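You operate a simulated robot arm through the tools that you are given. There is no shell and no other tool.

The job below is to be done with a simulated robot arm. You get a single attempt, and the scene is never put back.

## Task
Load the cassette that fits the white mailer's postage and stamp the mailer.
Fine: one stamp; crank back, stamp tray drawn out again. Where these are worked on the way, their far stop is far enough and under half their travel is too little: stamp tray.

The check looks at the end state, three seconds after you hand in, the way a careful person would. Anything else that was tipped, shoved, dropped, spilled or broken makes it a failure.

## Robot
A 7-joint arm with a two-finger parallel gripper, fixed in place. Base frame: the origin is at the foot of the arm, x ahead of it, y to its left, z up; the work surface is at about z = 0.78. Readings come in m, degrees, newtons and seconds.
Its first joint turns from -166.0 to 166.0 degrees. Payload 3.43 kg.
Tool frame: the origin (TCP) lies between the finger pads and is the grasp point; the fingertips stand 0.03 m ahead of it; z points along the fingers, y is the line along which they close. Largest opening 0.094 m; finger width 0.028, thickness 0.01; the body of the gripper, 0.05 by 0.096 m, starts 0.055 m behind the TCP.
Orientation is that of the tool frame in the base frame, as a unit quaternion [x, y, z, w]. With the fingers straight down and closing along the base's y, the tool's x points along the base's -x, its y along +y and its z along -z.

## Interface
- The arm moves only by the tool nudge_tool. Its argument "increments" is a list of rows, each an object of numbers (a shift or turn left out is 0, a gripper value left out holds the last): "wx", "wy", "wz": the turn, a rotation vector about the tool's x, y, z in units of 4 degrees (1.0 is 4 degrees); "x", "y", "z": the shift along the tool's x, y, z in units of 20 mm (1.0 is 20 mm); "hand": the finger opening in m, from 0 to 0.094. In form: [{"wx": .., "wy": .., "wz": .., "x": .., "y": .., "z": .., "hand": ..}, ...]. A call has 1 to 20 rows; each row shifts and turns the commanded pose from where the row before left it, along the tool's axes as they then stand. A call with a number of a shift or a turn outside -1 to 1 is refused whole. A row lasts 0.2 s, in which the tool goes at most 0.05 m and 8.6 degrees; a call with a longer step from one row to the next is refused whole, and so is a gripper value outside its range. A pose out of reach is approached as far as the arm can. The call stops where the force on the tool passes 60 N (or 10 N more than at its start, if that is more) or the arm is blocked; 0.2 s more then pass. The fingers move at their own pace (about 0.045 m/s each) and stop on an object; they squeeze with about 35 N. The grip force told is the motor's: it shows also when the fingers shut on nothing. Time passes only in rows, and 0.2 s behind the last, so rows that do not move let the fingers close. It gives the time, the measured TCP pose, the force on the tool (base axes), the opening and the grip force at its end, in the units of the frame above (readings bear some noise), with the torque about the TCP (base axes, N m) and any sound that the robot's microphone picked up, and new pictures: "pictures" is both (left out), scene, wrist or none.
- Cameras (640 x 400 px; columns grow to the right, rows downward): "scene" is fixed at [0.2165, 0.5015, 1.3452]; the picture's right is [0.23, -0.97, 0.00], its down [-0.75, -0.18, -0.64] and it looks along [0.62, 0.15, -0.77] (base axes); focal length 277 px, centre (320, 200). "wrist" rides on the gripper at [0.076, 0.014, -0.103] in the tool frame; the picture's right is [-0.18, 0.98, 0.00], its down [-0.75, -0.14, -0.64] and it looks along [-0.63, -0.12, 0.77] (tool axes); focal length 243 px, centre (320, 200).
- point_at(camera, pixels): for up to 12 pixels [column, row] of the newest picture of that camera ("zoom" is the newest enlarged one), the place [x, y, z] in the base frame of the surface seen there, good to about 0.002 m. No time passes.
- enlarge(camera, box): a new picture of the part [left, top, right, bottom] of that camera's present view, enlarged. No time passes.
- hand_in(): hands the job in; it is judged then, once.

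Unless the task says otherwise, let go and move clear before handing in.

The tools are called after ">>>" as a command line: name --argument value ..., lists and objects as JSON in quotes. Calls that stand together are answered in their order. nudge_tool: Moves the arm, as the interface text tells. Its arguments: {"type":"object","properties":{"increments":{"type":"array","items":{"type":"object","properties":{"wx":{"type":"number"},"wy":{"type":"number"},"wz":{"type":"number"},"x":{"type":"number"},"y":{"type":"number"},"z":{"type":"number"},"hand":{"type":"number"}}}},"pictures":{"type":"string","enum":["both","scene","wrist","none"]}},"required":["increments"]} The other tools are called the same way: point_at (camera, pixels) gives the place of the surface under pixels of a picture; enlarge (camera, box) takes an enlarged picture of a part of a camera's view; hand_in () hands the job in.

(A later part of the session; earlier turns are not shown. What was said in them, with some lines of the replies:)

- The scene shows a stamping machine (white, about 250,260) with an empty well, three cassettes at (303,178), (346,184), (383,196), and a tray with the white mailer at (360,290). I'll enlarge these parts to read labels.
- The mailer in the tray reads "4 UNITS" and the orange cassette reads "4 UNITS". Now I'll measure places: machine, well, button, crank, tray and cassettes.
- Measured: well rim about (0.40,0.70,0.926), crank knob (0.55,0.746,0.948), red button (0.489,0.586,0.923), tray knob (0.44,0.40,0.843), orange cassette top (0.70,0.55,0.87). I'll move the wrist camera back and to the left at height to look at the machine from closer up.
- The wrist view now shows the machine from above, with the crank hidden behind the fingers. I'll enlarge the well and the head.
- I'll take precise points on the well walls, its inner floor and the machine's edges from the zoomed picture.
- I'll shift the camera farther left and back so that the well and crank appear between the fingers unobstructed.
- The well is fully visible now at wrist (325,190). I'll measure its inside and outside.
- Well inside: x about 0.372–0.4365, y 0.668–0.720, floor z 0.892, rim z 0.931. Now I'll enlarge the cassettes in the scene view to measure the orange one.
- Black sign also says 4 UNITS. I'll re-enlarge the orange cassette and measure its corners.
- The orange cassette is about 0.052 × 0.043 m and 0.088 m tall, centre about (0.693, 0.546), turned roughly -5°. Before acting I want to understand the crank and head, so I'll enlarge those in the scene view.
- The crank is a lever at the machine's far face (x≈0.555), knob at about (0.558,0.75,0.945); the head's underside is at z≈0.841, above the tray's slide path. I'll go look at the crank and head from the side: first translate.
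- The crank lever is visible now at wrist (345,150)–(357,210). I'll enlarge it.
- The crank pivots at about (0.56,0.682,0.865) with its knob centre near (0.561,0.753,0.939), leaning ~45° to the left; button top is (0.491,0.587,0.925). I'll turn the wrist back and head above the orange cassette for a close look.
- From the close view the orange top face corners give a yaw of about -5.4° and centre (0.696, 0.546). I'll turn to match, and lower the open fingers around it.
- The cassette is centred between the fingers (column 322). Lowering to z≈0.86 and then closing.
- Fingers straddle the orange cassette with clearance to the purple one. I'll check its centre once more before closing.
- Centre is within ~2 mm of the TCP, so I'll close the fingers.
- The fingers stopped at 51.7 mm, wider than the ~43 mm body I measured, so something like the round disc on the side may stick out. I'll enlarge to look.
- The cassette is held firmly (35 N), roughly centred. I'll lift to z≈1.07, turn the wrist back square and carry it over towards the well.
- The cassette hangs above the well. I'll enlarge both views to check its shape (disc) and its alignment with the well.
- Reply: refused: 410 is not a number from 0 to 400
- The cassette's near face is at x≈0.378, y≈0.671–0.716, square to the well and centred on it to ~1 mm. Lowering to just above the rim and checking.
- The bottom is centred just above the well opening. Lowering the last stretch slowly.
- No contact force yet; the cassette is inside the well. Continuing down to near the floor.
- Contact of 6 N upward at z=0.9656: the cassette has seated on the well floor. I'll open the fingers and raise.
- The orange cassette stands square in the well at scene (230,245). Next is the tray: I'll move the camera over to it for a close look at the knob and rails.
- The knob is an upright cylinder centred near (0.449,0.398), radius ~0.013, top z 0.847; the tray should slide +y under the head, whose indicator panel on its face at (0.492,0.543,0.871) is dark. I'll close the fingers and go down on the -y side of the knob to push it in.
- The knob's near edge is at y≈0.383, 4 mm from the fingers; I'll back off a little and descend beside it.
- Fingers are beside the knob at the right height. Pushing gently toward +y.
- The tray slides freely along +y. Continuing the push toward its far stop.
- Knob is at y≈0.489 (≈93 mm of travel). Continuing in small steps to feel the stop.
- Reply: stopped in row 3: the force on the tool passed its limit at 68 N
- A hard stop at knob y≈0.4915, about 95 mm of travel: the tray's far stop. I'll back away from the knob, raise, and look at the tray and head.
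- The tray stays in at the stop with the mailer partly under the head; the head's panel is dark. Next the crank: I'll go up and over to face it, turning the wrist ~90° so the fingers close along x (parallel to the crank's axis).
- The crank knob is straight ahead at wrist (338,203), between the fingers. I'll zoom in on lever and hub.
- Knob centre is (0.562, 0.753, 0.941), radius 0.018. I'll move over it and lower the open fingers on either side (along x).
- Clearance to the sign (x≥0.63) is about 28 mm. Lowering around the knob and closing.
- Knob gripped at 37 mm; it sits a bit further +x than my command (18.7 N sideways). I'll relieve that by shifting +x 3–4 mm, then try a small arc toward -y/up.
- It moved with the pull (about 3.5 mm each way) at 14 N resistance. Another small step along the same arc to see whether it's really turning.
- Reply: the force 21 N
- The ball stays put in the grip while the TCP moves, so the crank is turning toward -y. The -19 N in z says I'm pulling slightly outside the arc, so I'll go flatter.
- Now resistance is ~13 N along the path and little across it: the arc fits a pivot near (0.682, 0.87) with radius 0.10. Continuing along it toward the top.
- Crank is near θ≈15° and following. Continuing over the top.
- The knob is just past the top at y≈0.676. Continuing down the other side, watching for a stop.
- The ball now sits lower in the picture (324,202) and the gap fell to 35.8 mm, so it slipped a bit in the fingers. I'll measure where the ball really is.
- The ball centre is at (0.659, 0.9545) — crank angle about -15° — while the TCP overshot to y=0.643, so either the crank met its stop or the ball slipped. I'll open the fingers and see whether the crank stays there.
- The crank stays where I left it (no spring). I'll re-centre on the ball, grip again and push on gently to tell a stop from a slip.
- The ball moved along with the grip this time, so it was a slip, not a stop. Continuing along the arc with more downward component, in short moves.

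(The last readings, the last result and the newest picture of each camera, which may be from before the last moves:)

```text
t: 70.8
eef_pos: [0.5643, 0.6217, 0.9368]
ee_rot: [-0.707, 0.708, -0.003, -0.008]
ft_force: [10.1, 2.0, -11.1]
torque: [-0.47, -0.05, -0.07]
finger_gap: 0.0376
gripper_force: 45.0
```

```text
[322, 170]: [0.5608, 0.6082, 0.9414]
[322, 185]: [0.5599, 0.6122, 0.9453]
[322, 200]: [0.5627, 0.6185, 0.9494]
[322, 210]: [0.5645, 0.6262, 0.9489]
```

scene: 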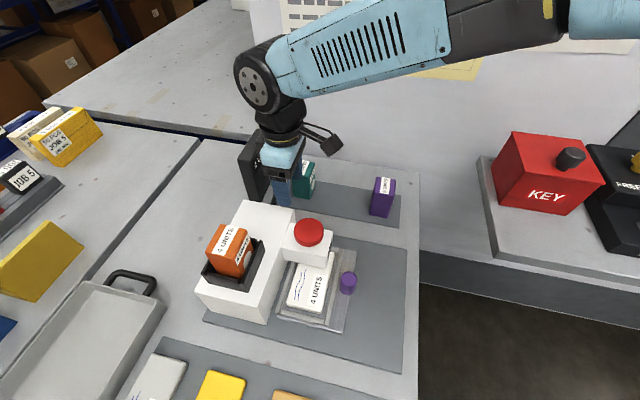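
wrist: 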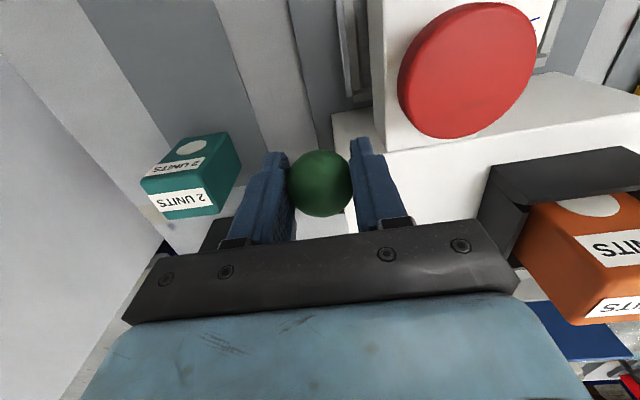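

Ball centre is about (0.623, 0.932), θ≈-43°, and force shows I'm a bit outside the arc. Continuing with more downward motion.

>>> nudge_tool --increments '[{"x": 0.2, "z": 0.3, "y": 0.08}, {"x": 0.22, "z": 0.25}, {}]' --pictures "none"

>>> nudge_tool --increments '[{"x": 0.2, "z": 0.25}, {}]' --pictures "both"

>>> point_at --camera "wrist" --pixels '[[322, 170], [322, 185], [322, 200], [322, 210]]'

```text
t: 71.5
eef_pos: [0.5642, 0.6188, 0.9342]
ee_rot: [-0.706, 0.708, 0.0, 0.004]
ft_force: [5.1, 11.5, -1.9]
torque: [-0.72, 0.05, 0.02]
finger_gap: 0.0374
gripper_force: 45.1
stopped in row 3: the force on the tool passed its limit at 65 N (the readings are from after the stop); the commanded pose is now the measured one
```

```text
t: 72.1
eef_pos: [0.5645, 0.6184, 0.9341]
ee_rot: [-0.706, 0.708, 0.003, 0.01]
ft_force: [3.4, 12.0, -0.6]
torque: [-0.67, 0.03, 0.07]
finger_gap: 0.0376
gripper_force: 45.6
stopped in row 2: the force on the tool passed its limit at 62 N (the readings are from after the stop); the commanded pose is now the measured one
```

scene: 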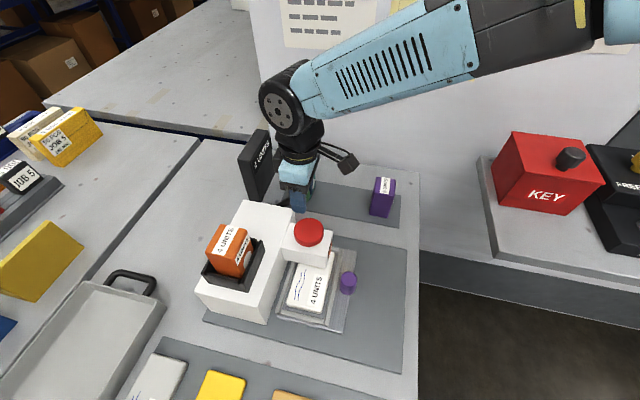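
wrist: 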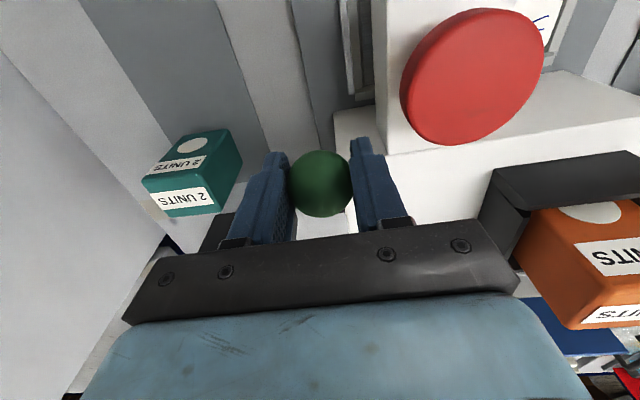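

```text
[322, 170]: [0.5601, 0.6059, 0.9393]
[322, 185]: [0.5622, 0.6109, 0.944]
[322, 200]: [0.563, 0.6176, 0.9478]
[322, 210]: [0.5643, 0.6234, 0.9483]
```

A hard stop at (0.6186, 0.934): the crank's far stop at about -45°. I'll check the head, its panel and button for any change.

>>> enlarge --camera "scene" --box '[270, 205, 370, 325]'

>>> point_at --camera "scene" --pixels '[[309, 228], [305, 225], [310, 262], [360, 285]]'

```text
3.33 times, centred on (320, 265) of scene
```

zoom: 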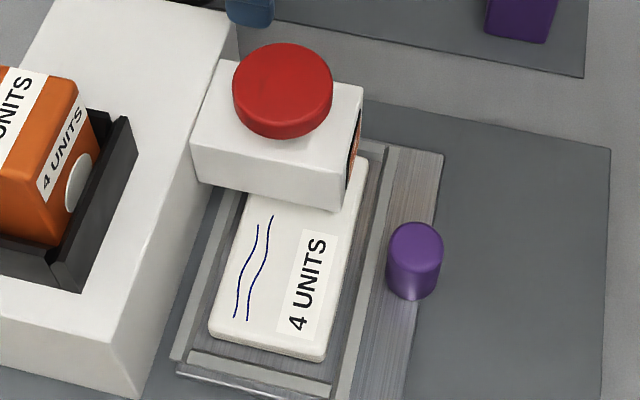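

```text
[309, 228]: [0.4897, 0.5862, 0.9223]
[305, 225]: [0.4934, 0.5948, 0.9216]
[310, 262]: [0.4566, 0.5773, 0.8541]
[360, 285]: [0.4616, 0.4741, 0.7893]
```

The head's window at zoom (353,160) has turned orange — cranking loaded the orange cassette into the head. I'll let go of the crank, rise, and look at that window directly before deciding on the button.

>>> nudge_tool --increments '[{"hand": 0.065}, {"hand": 0.065}, {"hand": 0.065}, {"z": -0.5}, {"z": -1}, {"z": -1}, {"z": -1}, {"z": -1}, {"z": -1}]' --pictures "none"

>>> nudge_tool --increments '[{"x": 1, "y": 0.3}, {"x": 1, "y": 0.3}, {"x": 1, "y": 0.3}, {"x": 1, "y": 0.3}, {"x": 1, "y": 0.3}, {"x": 1, "y": 0.3}, {"x": 1, "y": 0.3}, {"x": 1, "y": 0.3}, {"x": 1, "y": 0.3}, {"x": 1, "y": 0.3}, {"z": 1}, {"z": 1}, {"z": 1}]' --pictures "both"

```text
t: 74.1
eef_pos: [0.5626, 0.6147, 1.0448]
ee_rot: [-0.706, 0.708, 0.002, 0.01]
ft_force: [0.3, 0.6, 0.5]
torque: [0.0, 0.02, 0.03]
finger_gap: 0.065
gripper_force: 0.1
```

```text
t: 76.9
eef_pos: [0.5028, 0.4172, 0.9816]
ee_rot: [-0.706, 0.708, 0.002, 0.011]
ft_force: [0.4, 0.7, -0.2]
torque: [0.0, 0.0, -0.02]
finger_gap: 0.0648
gripper_force: 0.1
```

scene: 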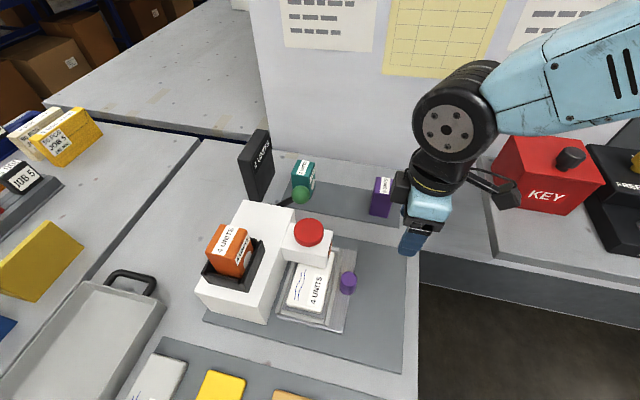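
wrist: 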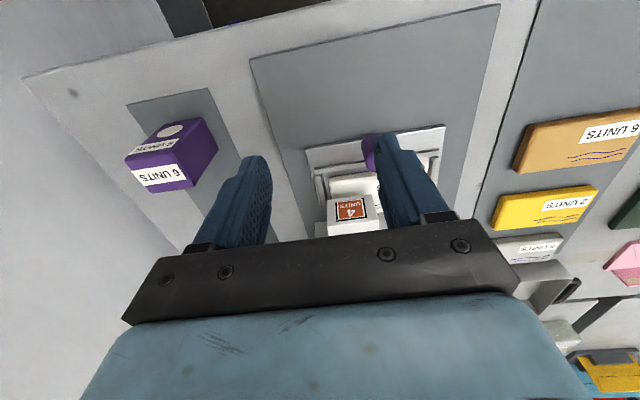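

The window at wrist (350,208) now shows an orange "4 UNITS" card. Let me enlarge it.

>>> enlarge --camera "wrist" --box '[300, 150, 420, 240]'

>>> enlarge --camera "scene" --box '[225, 150, 345, 240]'

```text
4.44 times, centred on (360, 195) of wrist
```

zoom: 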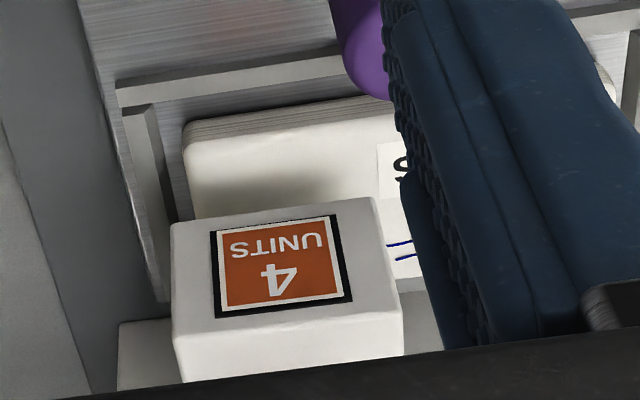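

```text
4.44 times, centred on (285, 195) of scene
```

zoom: 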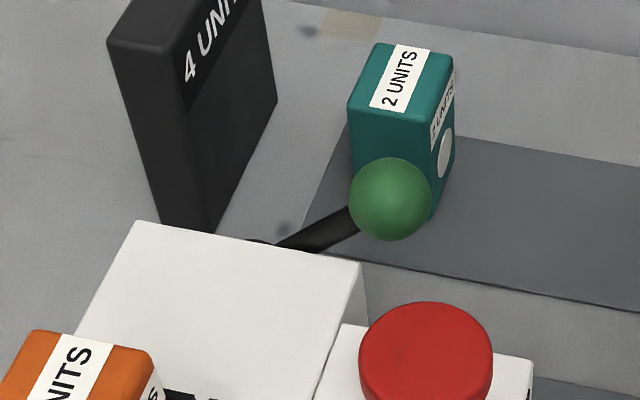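

The head window clearly reads orange "4 UNITS", matching the mailer, and the mailer is not yet stamped. Next I press the red button once: closing the fingers, straightening the slight tilt, and moving above it.

>>> nudge_tool --increments '[{"z": -1, "hand": 0.0, "wx": -0.18, "wy": 0.26}, {"z": -1}, {"z": -0.5}, {"x": -1, "y": 0.1}, {"x": -1, "y": 0.1}, {"x": -1, "y": 0.1}, {"x": -1, "y": 0.1}, {"x": -1, "y": 0.1}, {"x": -1, "y": 0.1}, {"x": -1}, {"x": -1}, {"x": -0.4}, {}]' --pictures "both"

```text
t: 79.7
eef_pos: [0.4912, 0.5854, 1.0312]
ee_rot: [-0.706, 0.708, 0.0, -0.002]
ft_force: [-0.6, 0.6, -0.6]
torque: [0.0, -0.02, 0.02]
finger_gap: 0.0
gripper_force: 33.1
```

scene: 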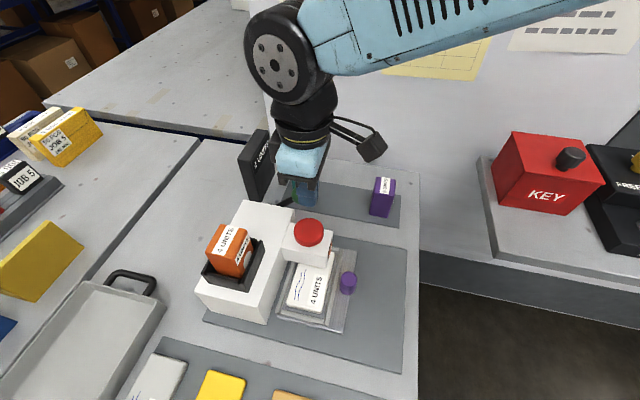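
wrist: 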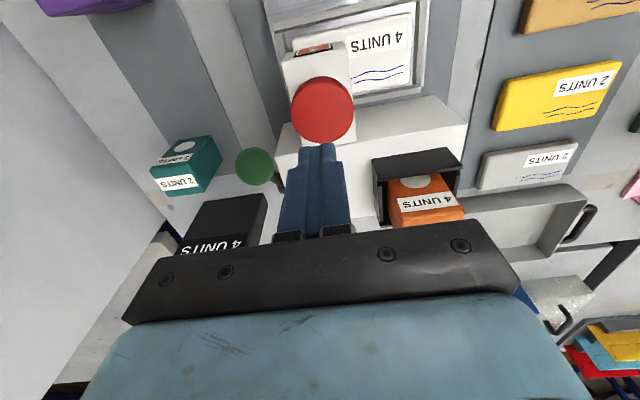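

I'm above the button at (0.491,0.585). Descending to just above its cap.

>>> nudge_tool --increments '[{"z": 1}, {"z": 1}, {"z": 1}, {"z": 0.4}]' --pictures "wrist"

```text
t: 80.7
eef_pos: [0.4914, 0.5833, 0.9609]
ee_rot: [-0.707, 0.707, 0.0, -0.001]
ft_force: [-0.4, 0.3, 0.7]
torque: [-0.03, -0.02, 0.0]
finger_gap: 0.0
gripper_force: 33.3
```

wrist: 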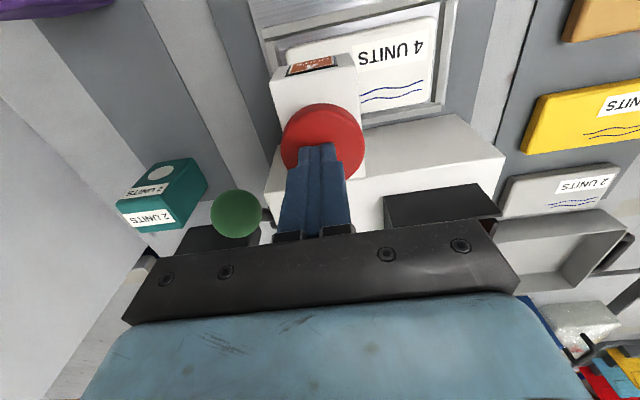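

Fingers are centred on the cap. Pressing down once in a single smooth move until it bottoms out.

>>> nudge_tool --increments '[{"z": 0.2}, {"z": 0.2}, {"z": 0.2}, {"z": 0.2}, {"z": 0.2}]' --pictures "both"

```text
t: 81.9
eef_pos: [0.491, 0.5861, 0.9443]
ee_rot: [-0.707, 0.708, 0.0, 0.0]
ft_force: [0.0, -0.1, 2.6]
torque: [-0.01, 0.03, 0.02]
finger_gap: 0.0
gripper_force: 33.1
heard: click
```

scene: 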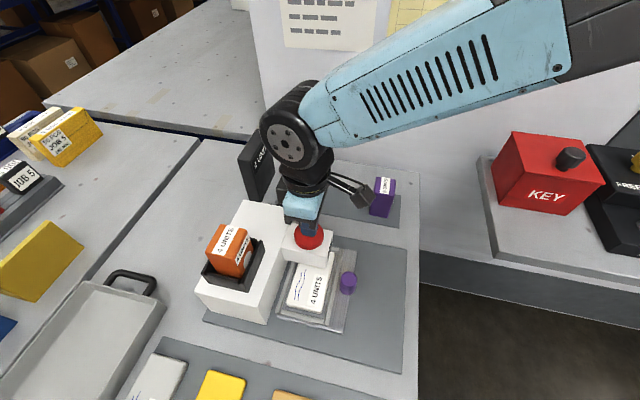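
wrist: 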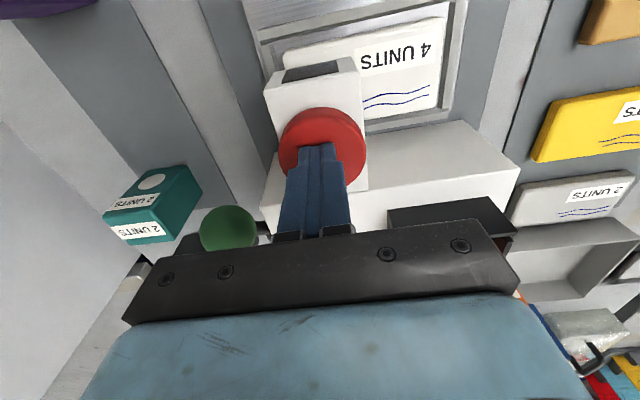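

A click was heard and the window on the head went dark again: the armed stamp was used. I'll lift straight off the button.

>>> nudge_tool --increments '[{"z": -0.5}, {"z": -1}, {"z": -1}, {"z": -1}, {"z": -1}, {"z": -0.5}]' --pictures "both"

>>> enlarge --camera "wrist" --box '[240, 0, 480, 160]'

>>> enlarge --camera "scene" --box '[270, 205, 370, 325]'

```text
t: 83.3
eef_pos: [0.4917, 0.5858, 1.0418]
ee_rot: [-0.706, 0.708, 0.001, 0.0]
ft_force: [-0.4, -0.4, 0.9]
torque: [-0.02, 0.02, -0.01]
finger_gap: 0.0
gripper_force: 33.3
```

scene: 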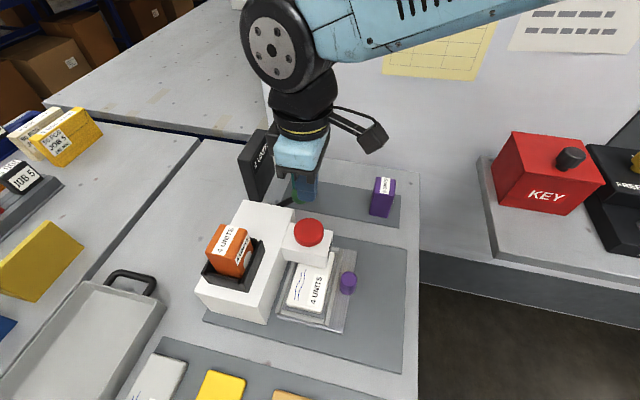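
wrist: 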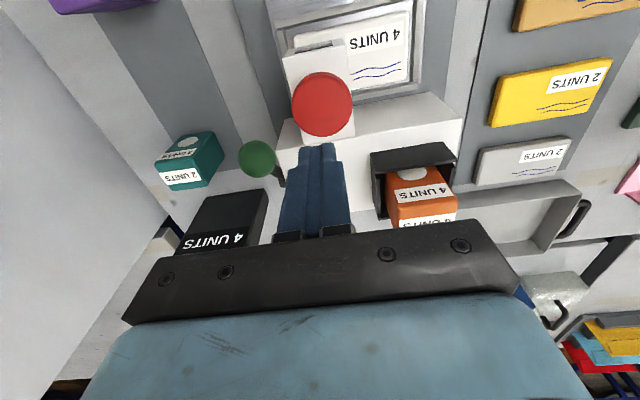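

```text
2.50 times, centred on (360, 80) of wrist
```

zoom: 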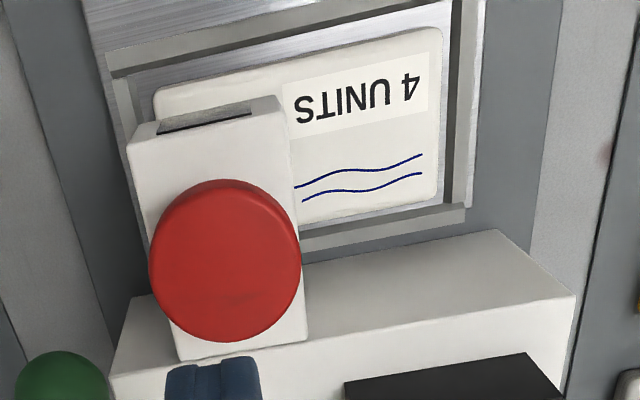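

```text
3.33 times, centred on (320, 265) of scene
```

zoom: 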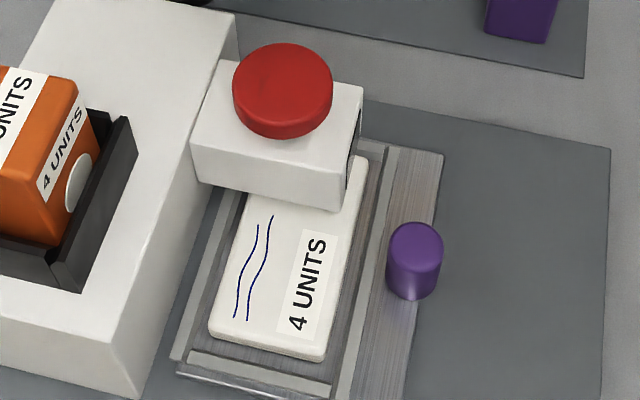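

The button is back up and the window dark. I'll draw the tray out now (before touching the crank) so I can inspect the mailer: moving above the purple knob with fingers open along x.

>>> nudge_tool --increments '[{"x": 1, "y": 0.45, "hand": 0.065}, {"x": 1, "y": 0.45}, {"x": 1, "y": 0.45}, {"x": 1, "y": 0.45}, {"x": 0.7, "y": 0.38}, {"z": 1}, {"z": 1}, {"z": 1}, {"z": 1}]' --pictures "wrist"

>>> point_at --camera "wrist" --pixels '[[320, 95], [320, 110], [310, 95], [330, 95], [320, 80]]'

```text
t: 85.3
eef_pos: [0.4457, 0.4888, 0.9635]
ee_rot: [-0.707, 0.707, 0.0, -0.001]
ft_force: [0.1, 0.2, -0.6]
torque: [0.05, -0.01, 0.0]
finger_gap: 0.0651
gripper_force: 0.2
```

wrist: 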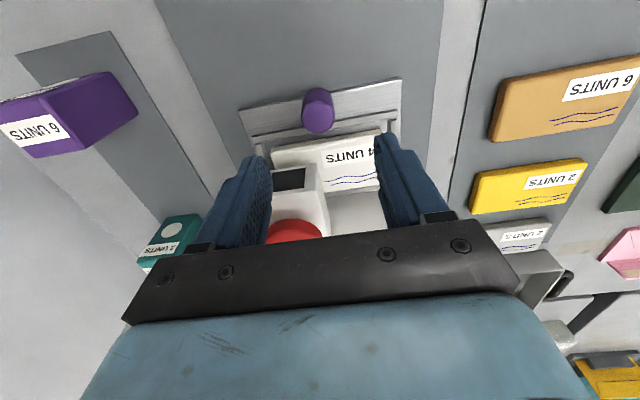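

```text
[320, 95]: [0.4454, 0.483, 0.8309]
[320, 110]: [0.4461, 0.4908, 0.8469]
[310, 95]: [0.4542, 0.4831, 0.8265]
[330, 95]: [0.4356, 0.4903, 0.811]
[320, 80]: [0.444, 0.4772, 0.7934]
```

>>> point_at --camera "wrist" --pixels '[[318, 120], [305, 118], [332, 118], [318, 130], [318, 106]]'

```text
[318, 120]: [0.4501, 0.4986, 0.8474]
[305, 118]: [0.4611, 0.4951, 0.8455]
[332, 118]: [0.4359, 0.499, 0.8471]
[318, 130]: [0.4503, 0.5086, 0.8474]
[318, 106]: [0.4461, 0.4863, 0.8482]
```

Knob centre is (0.4485, 0.496). Adjusting and lowering around it.

>>> nudge_tool --increments '[{"x": -0.3, "y": -0.15, "z": 0.5}, {"z": 1}, {"z": 1}, {"z": 1}, {"z": 1}, {"z": 1}, {"z": 0.55}]' --pictures "both"

```text
t: 86.9
eef_pos: [0.4499, 0.4955, 0.8399]
ee_rot: [-0.707, 0.707, 0.001, 0.0]
ft_force: [-0.1, 0.9, -0.5]
torque: [0.0, 0.01, -0.07]
finger_gap: 0.0649
gripper_force: 0.0
```

scene: 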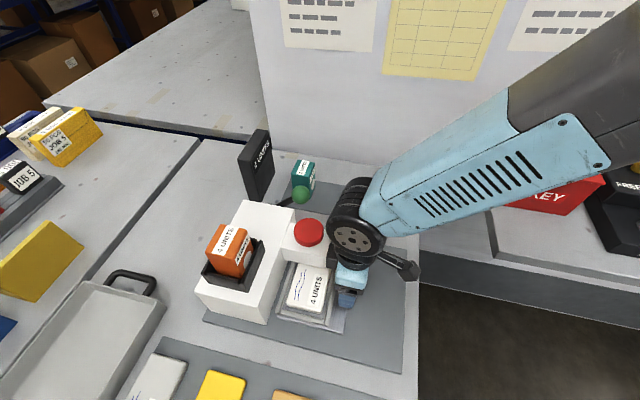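
wrist: 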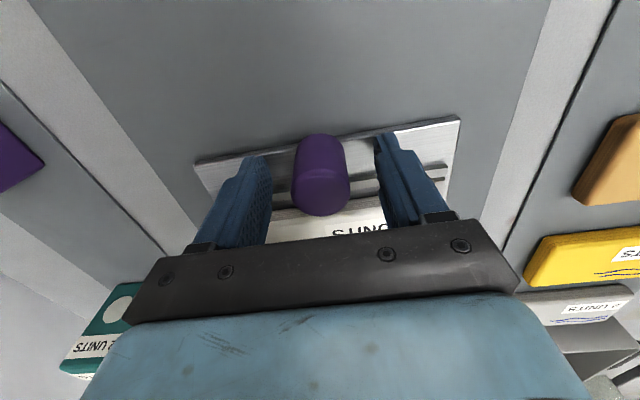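

The knob is between the fingers. Closing and then drawing the tray out along -y.

>>> nudge_tool --increments '[{"hand": 0.01}, {"hand": 0.01}, {"hand": 0.01}, {"hand": 0.01}]' --pictures "none"

>>> nudge_tool --increments '[{"x": 0.3}, {"x": 0.4}, {"x": 0.4}, {"x": 0.4}, {"x": 0.4}]' --pictures "wrist"

```text
t: 87.9
eef_pos: [0.4502, 0.4959, 0.8395]
ee_rot: [-0.706, 0.708, 0.0, -0.002]
ft_force: [1.9, 0.0, -3.0]
torque: [0.13, -0.64, -0.05]
finger_gap: 0.0317
gripper_force: 44.6
```

```text
t: 89.1
eef_pos: [0.4507, 0.4595, 0.8399]
ee_rot: [-0.706, 0.708, 0.001, -0.003]
ft_force: [-1.5, 0.8, -27.3]
torque: [-0.02, -0.77, 0.02]
finger_gap: 0.0318
gripper_force: 44.6
```

wrist: 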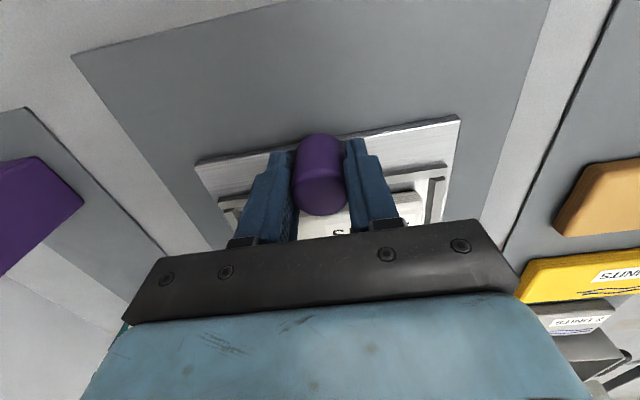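

The tray follows. There's -27 N vertical strain, so I'll ease down a touch while continuing to pull.

>>> nudge_tool --increments '[{"x": 0.2, "z": 0.1}, {"x": 0.4}, {"x": 0.4}, {"x": 0.4}]' --pictures "none"

```text
t: 90.1
eef_pos: [0.4491, 0.4306, 0.8402]
ee_rot: [-0.706, 0.708, 0.001, 0.0]
ft_force: [-5.6, 1.8, 28.0]
torque: [0.32, 0.68, -0.02]
finger_gap: 0.0315
gripper_force: 44.9
```

>>> nudge_tool --increments '[{"x": 0.3, "z": -0.05}, {"x": 0.4}, {"x": 0.4}, {"x": 0.3}]' --pictures "both"

```text
t: 91.1
eef_pos: [0.4504, 0.4024, 0.8406]
ee_rot: [-0.707, 0.707, 0.0, -0.001]
ft_force: [-1.6, 0.5, -2.3]
torque: [1.1, -0.83, 0.07]
finger_gap: 0.0317
gripper_force: 45.4
```

scene: 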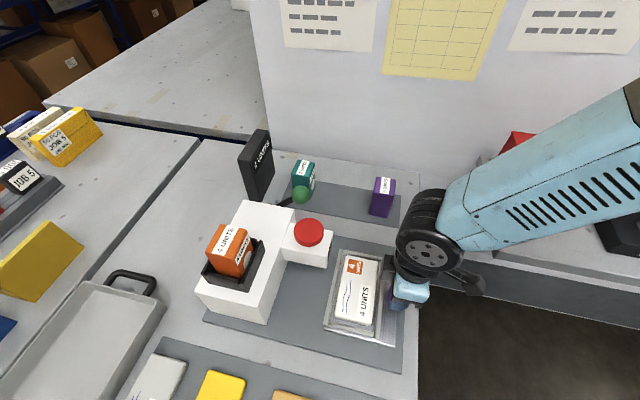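
wrist: 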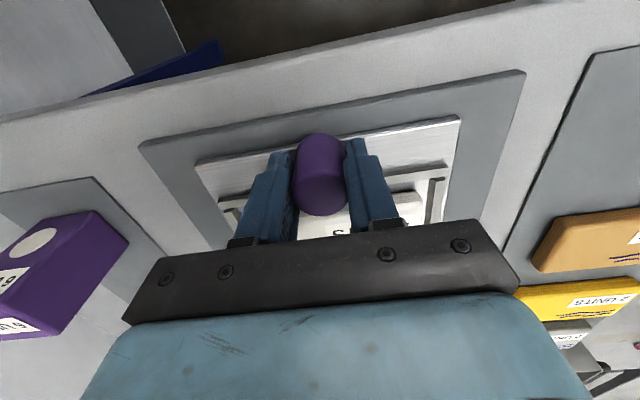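

The mailer now shows one orange stamp at scene (355,265). Drawing the tray the last few millimetres to its out stop.

>>> nudge_tool --increments '[{"x": 0.15}, {"x": 0.15}, {}]' --pictures "none"

```text
t: 91.9
eef_pos: [0.4502, 0.396, 0.8396]
ee_rot: [-0.706, 0.708, 0.001, -0.002]
ft_force: [0.7, -0.3, -9.8]
torque: [-0.6, -0.79, 0.05]
finger_gap: 0.0316
gripper_force: 45.3
```

>>> nudge_tool --increments '[{"x": 0.1}, {"x": 0.1}, {}]' --pictures "none"

```text
t: 92.7
eef_pos: [0.4498, 0.3961, 0.8407]
ee_rot: [-0.707, 0.708, 0.001, 0.001]
ft_force: [8.0, 35.7, -10.6]
torque: [0.9, -0.47, 0.01]
finger_gap: 0.0319
gripper_force: 44.8
```

Position holds at y=0.396 with 36 N opposing: the tray is at its out stop. I'll release the knob and rise, then inspect the stamp.

>>> nudge_tool --increments '[{"x": -0.18}, {"hand": 0.065}, {"hand": 0.065}, {"hand": 0.065}, {"z": -0.5}, {"z": -1}, {"z": -1}, {"z": -1}, {"z": -1}, {"z": -1}, {"z": -1}, {"z": -1}, {"z": -1}, {"z": -1}, {"z": -1}]' --pictures "both"

>>> enlarge --camera "scene" --box '[310, 235, 420, 345]'

>>> point_at --camera "scene" --pixels '[[400, 293], [344, 249], [329, 330], [355, 266]]'

```text
t: 95.9
eef_pos: [0.4489, 0.3956, 1.0493]
ee_rot: [-0.707, 0.707, 0.001, -0.001]
ft_force: [0.5, -0.2, 0.3]
torque: [-0.02, 0.05, -0.01]
finger_gap: 0.0652
gripper_force: 0.0
```

scene: 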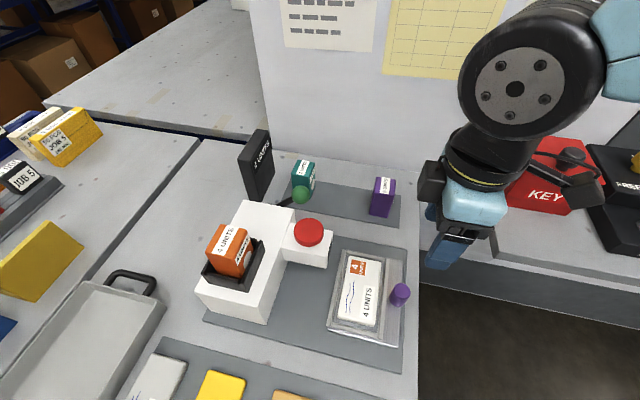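
wrist: 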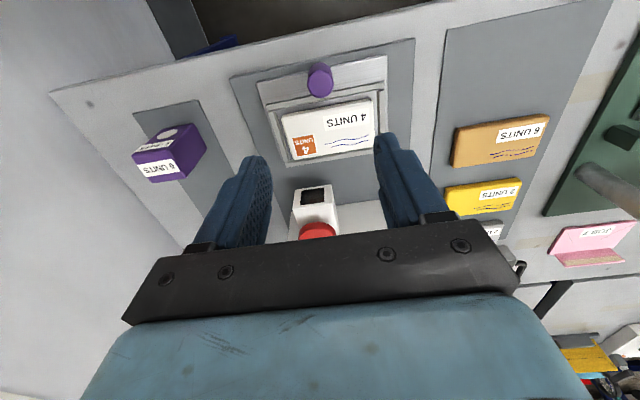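

```text
3.64 times, centred on (365, 290) of scene
```

zoom: 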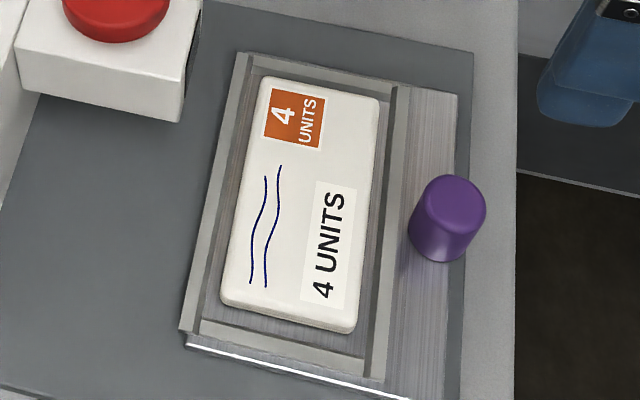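

```text
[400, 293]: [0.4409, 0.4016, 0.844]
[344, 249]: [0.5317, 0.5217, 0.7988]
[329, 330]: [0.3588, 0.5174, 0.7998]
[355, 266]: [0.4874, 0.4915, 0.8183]
```

One clear orange "4 UNITS" stamp is on the white mailer and the tray is back at its original place. Last is the crank: I'll close the fingers and move to the -y side of its green ball.

>>> nudge_tool --increments '[{"x": -0.9, "y": -0.575, "hand": 0.0}, {"x": -0.9, "y": -0.575}, {"x": -0.9, "y": -0.575}, {"x": -0.9, "y": -0.575}, {"x": -0.9, "y": -0.575}, {"x": -0.9, "y": -0.575}, {"x": -0.9, "y": -0.575}, {"x": -0.9, "y": -0.575}, {"x": -0.9, "y": -0.575}, {"x": -0.5, "y": -0.575}, {}]' --pictures "both"

```text
t: 98.3
eef_pos: [0.5673, 0.5671, 1.0503]
ee_rot: [0.707, -0.707, 0.0, 0.0]
ft_force: [0.0, -0.2, 0.2]
torque: [0.0, 0.01, 0.04]
finger_gap: 0.0002
gripper_force: 32.8
```

scene: 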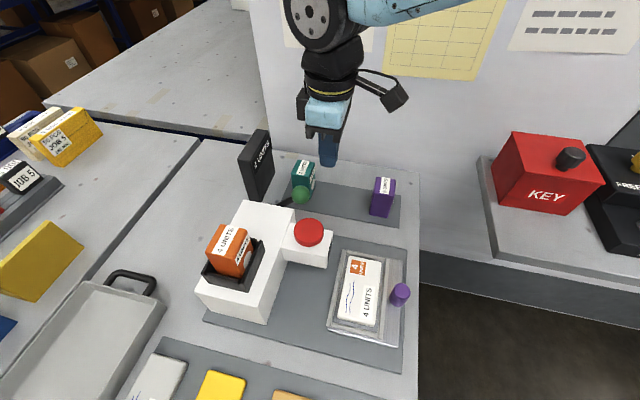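
wrist: 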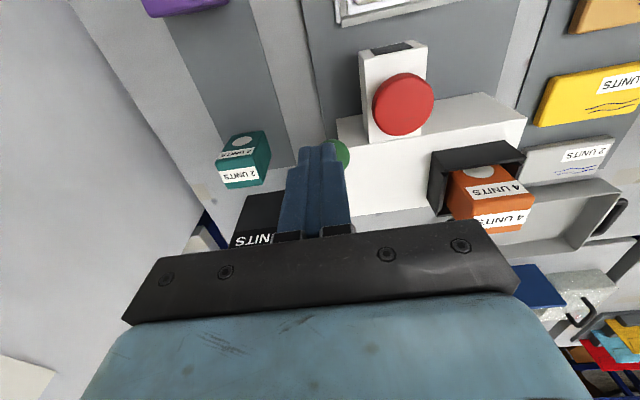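

>>> point_at --camera "scene" --pixels '[[301, 195], [301, 188], [294, 195], [308, 195], [290, 201]]'

>>> point_at --camera "wrist" --pixels '[[342, 152], [338, 145], [345, 160], [335, 152]]'

```text
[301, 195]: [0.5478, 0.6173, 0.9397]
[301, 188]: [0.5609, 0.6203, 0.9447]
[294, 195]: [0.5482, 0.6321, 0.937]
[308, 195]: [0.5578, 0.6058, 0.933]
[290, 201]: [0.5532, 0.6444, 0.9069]
```

```text
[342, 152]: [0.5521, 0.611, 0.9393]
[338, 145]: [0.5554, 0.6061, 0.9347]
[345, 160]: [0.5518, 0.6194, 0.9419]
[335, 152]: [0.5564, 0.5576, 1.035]
```

Ball centre ≈ (0.5635, 0.621, 0.929). I'll line up in x and lower to its height on the -y side.

>>> nudge_tool --increments '[{"y": 0.18, "z": 1}, {"z": 1}, {"z": 1}, {"z": 1}, {"z": 0.9}]' --pictures "wrist"

```text
t: 99.5
eef_pos: [0.5626, 0.5683, 0.9522]
ee_rot: [-0.706, 0.708, 0.0, 0.0]
ft_force: [-0.8, -0.4, 0.3]
torque: [0.04, -0.01, 0.01]
finger_gap: 0.0002
gripper_force: 32.7
```

wrist: 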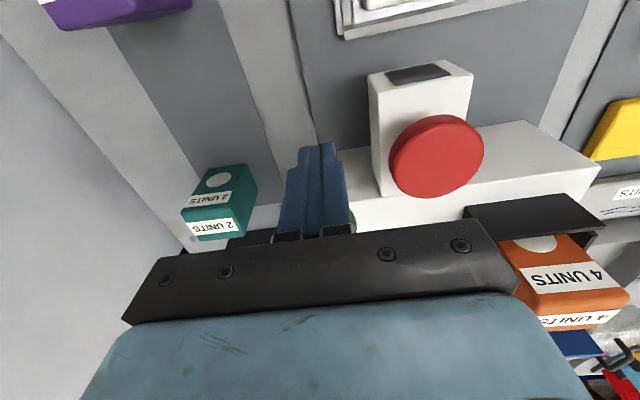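

Fingers are beside the ball. Pushing toward +y, rising slightly with the arc.

>>> nudge_tool --increments '[{"x": -0.4}, {"x": -0.4}, {"x": -0.4, "z": -0.1}, {"x": -0.4, "z": -0.1}, {"x": -0.4, "z": -0.1}, {"x": -0.4, "z": -0.1}]' --pictures "both"

```text
t: 100.9
eef_pos: [0.5617, 0.616, 0.959]
ee_rot: [-0.706, 0.708, 0.001, 0.0]
ft_force: [-0.1, 0.3, -0.1]
torque: [0.04, -0.01, 0.05]
finger_gap: 0.0003
gripper_force: 33.2
```

scene: 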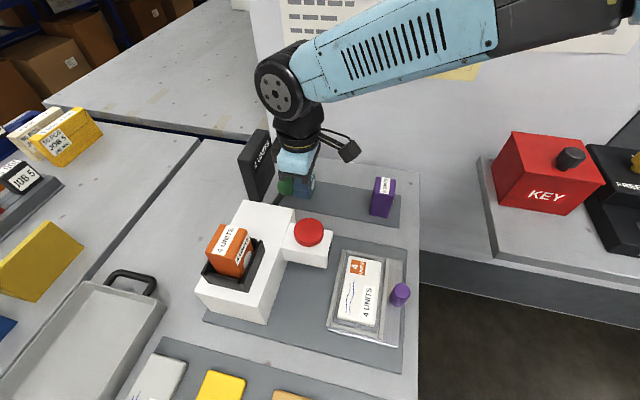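
wrist: 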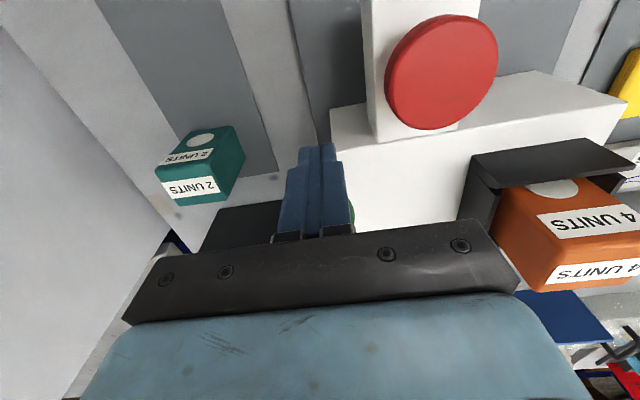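

The ball is moving with the fingers (scene (286,186)). Continuing the push over the top.

>>> nudge_tool --increments '[{"x": -0.4, "z": -0.1}, {"x": -0.4, "z": -0.1}, {"x": -0.4}, {"x": -0.4}, {"x": -0.4}, {"x": -0.4}, {"x": -0.4}, {"x": -0.4}]' --pictures "both"

```text
t: 102.7
eef_pos: [0.5617, 0.6807, 0.9639]
ee_rot: [-0.706, 0.708, 0.0, -0.001]
ft_force: [0.1, 0.0, -0.2]
torque: [0.01, 0.01, -0.02]
finger_gap: 0.0001
gripper_force: 32.9
```

scene: 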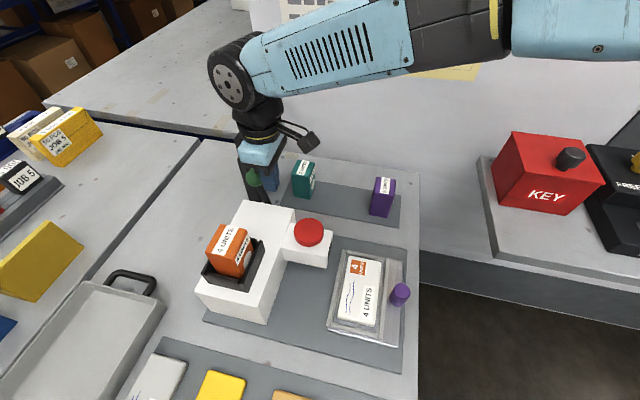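
wrist: 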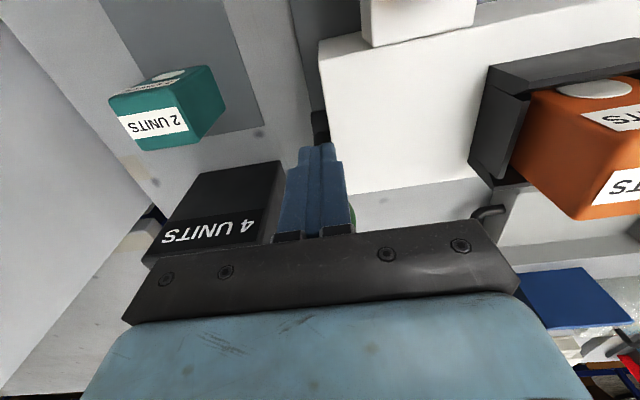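

The ball is past the top (scene (253,177)); about 40 mm left. Pushing on in smaller steps toward its home stop.

>>> nudge_tool --increments '[{"x": -0.25}, {"x": -0.25}, {"x": -0.25}, {"x": -0.25}, {"x": -0.25}, {"x": -0.25}, {"x": -0.2}]' --pictures "both"

```text
t: 104.3
eef_pos: [0.5608, 0.7148, 0.964]
ee_rot: [-0.707, 0.707, 0.0, -0.001]
ft_force: [-0.2, 0.1, 0.4]
torque: [-0.02, 0.05, -0.01]
finger_gap: 0.0
gripper_force: 33.2
```

scene: 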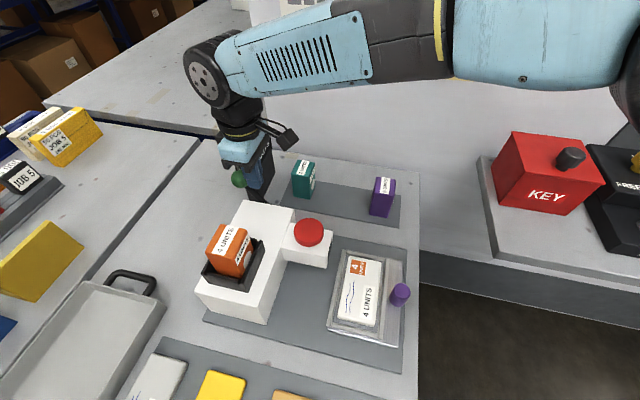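
wrist: 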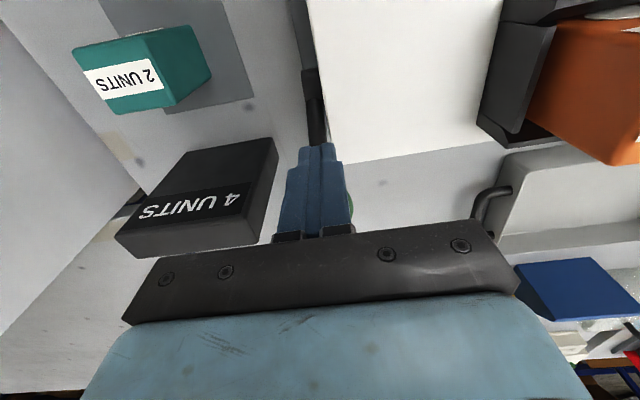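

The ball is at scene (239,180), nearly its starting pixel (238,180). A few more small steps to meet the stop.

>>> nudge_tool --increments '[{"x": -0.12}, {"x": -0.12}, {"x": -0.12}, {}]' --pictures "scene"

>>> enlarge --camera "scene" --box '[216, 155, 312, 215]'

```text
t: 105.3
eef_pos: [0.5615, 0.7205, 0.9637]
ee_rot: [-0.707, 0.707, 0.0, -0.001]
ft_force: [0.0, -2.1, -0.8]
torque: [-0.06, 0.0, -0.02]
finger_gap: 0.0
gripper_force: 33.4
```

scene: 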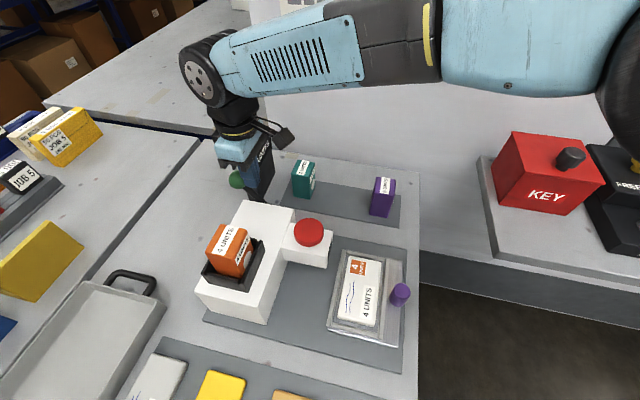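

```text
6.67 times, centred on (264, 185) of scene
```

zoom: 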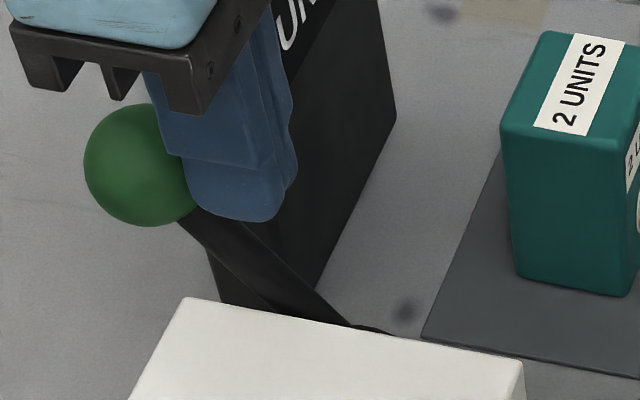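

The ball's outline (84–~211, 103–226 in this zoom) matches the starting picture exactly. One tiny push more to confirm it is against the stop.

>>> nudge_tool --increments '[{"x": -0.1}, {"x": -0.1}, {}]' --pictures "none"

```text
t: 106.1
eef_pos: [0.5613, 0.7227, 0.9639]
ee_rot: [-0.706, 0.708, -0.001, -0.003]
ft_force: [-12.4, -52.2, -8.1]
torque: [-1.4, 0.09, 0.12]
finger_gap: 0.0
gripper_force: 33.0
```

52 N against the stop: the crank is fully home. Backing off, rising and moving clear for a final look.

>>> nudge_tool --increments '[{"x": 0.3}, {"x": 0.5}, {"z": -1}, {"z": -1}, {"z": -1}, {"z": -1}, {"z": -1}, {"z": -1}, {"z": -1}, {"x": 1, "y": -0.3}, {"x": 1, "y": -0.3}, {"x": 1, "y": -0.3}, {"x": 1, "y": -0.3}, {"x": 1, "y": -0.3}, {"x": 1}, {"x": 1}, {"x": 1}, {"x": 1}, {"x": 1}]' --pictures "both"

>>> enlarge --camera "scene" --box '[180, 130, 420, 350]'

>>> enlarge --camera "scene" --box '[216, 155, 312, 215]'

```text
t: 110.1
eef_pos: [0.5925, 0.5092, 1.1039]
ee_rot: [-0.707, 0.707, 0.0, -0.002]
ft_force: [0.6, -0.2, -0.5]
torque: [-0.01, 0.01, -0.01]
finger_gap: 0.0001
gripper_force: 32.9
```

scene: 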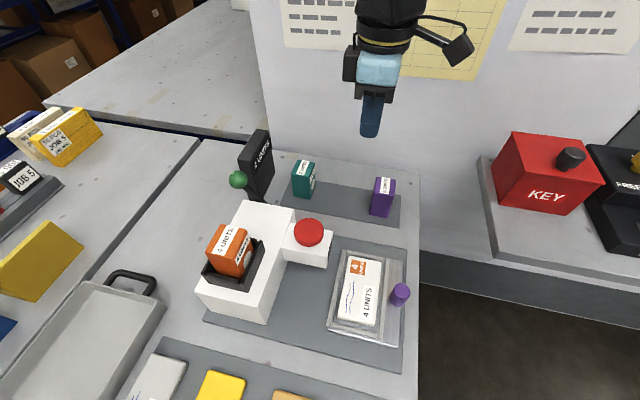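
wrist: 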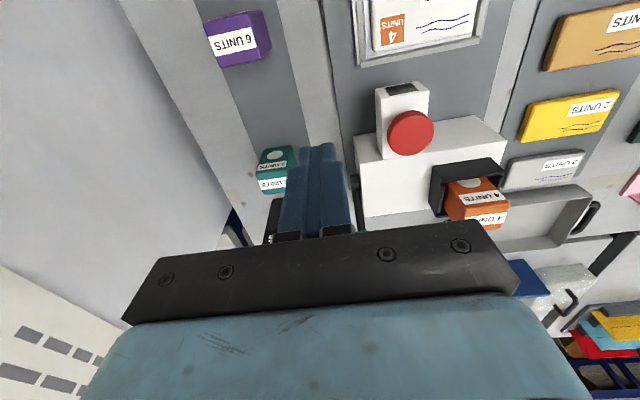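

```text
1.82 times, centred on (300, 240) of scene
```

zoom: 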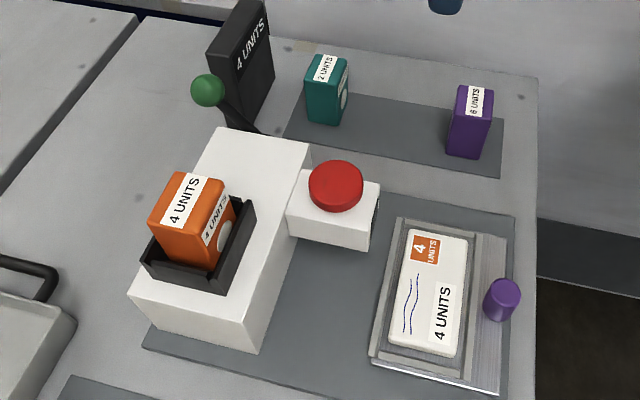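

```text
6.67 times, centred on (264, 185) of scene
```

zoom: 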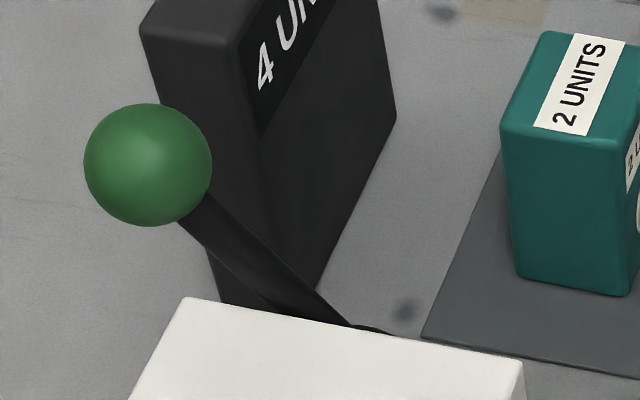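

The last pictures show the crank back at its starting place (scene (238,180)) and the tray out, with one orange "4 UNITS" stamp on the white mailer. The orange cassette stands in the well, the other cassettes are untouched, and the gripper is empty and clear. I'm handing in.

>>> hand_in

```text
The job is handed in.
```

The white mailer is stamped once with an orange "4 UNITS" mark, which matches the postage printed on it, and I've handed the job in. I don't have the check's verdict.

- **Cassette:** the orange "4 UNITS" cassette is standing in the machine's well. The other two cassettes were not touched.
- **Stamp:** I pushed the tray in to its far stop, turned the crank to its far stop, and pressed the red button once. I heard one click, and the mailer came out with one stamp.
- **Crank:** it is back against its home stop, in the same spot as in the first picture.
- **Stamp tray:** it is drawn out again to its outer stop.

At hand-in the gripper was empty and clear of everything. In the final pictures nothing else had been tipped or moved.
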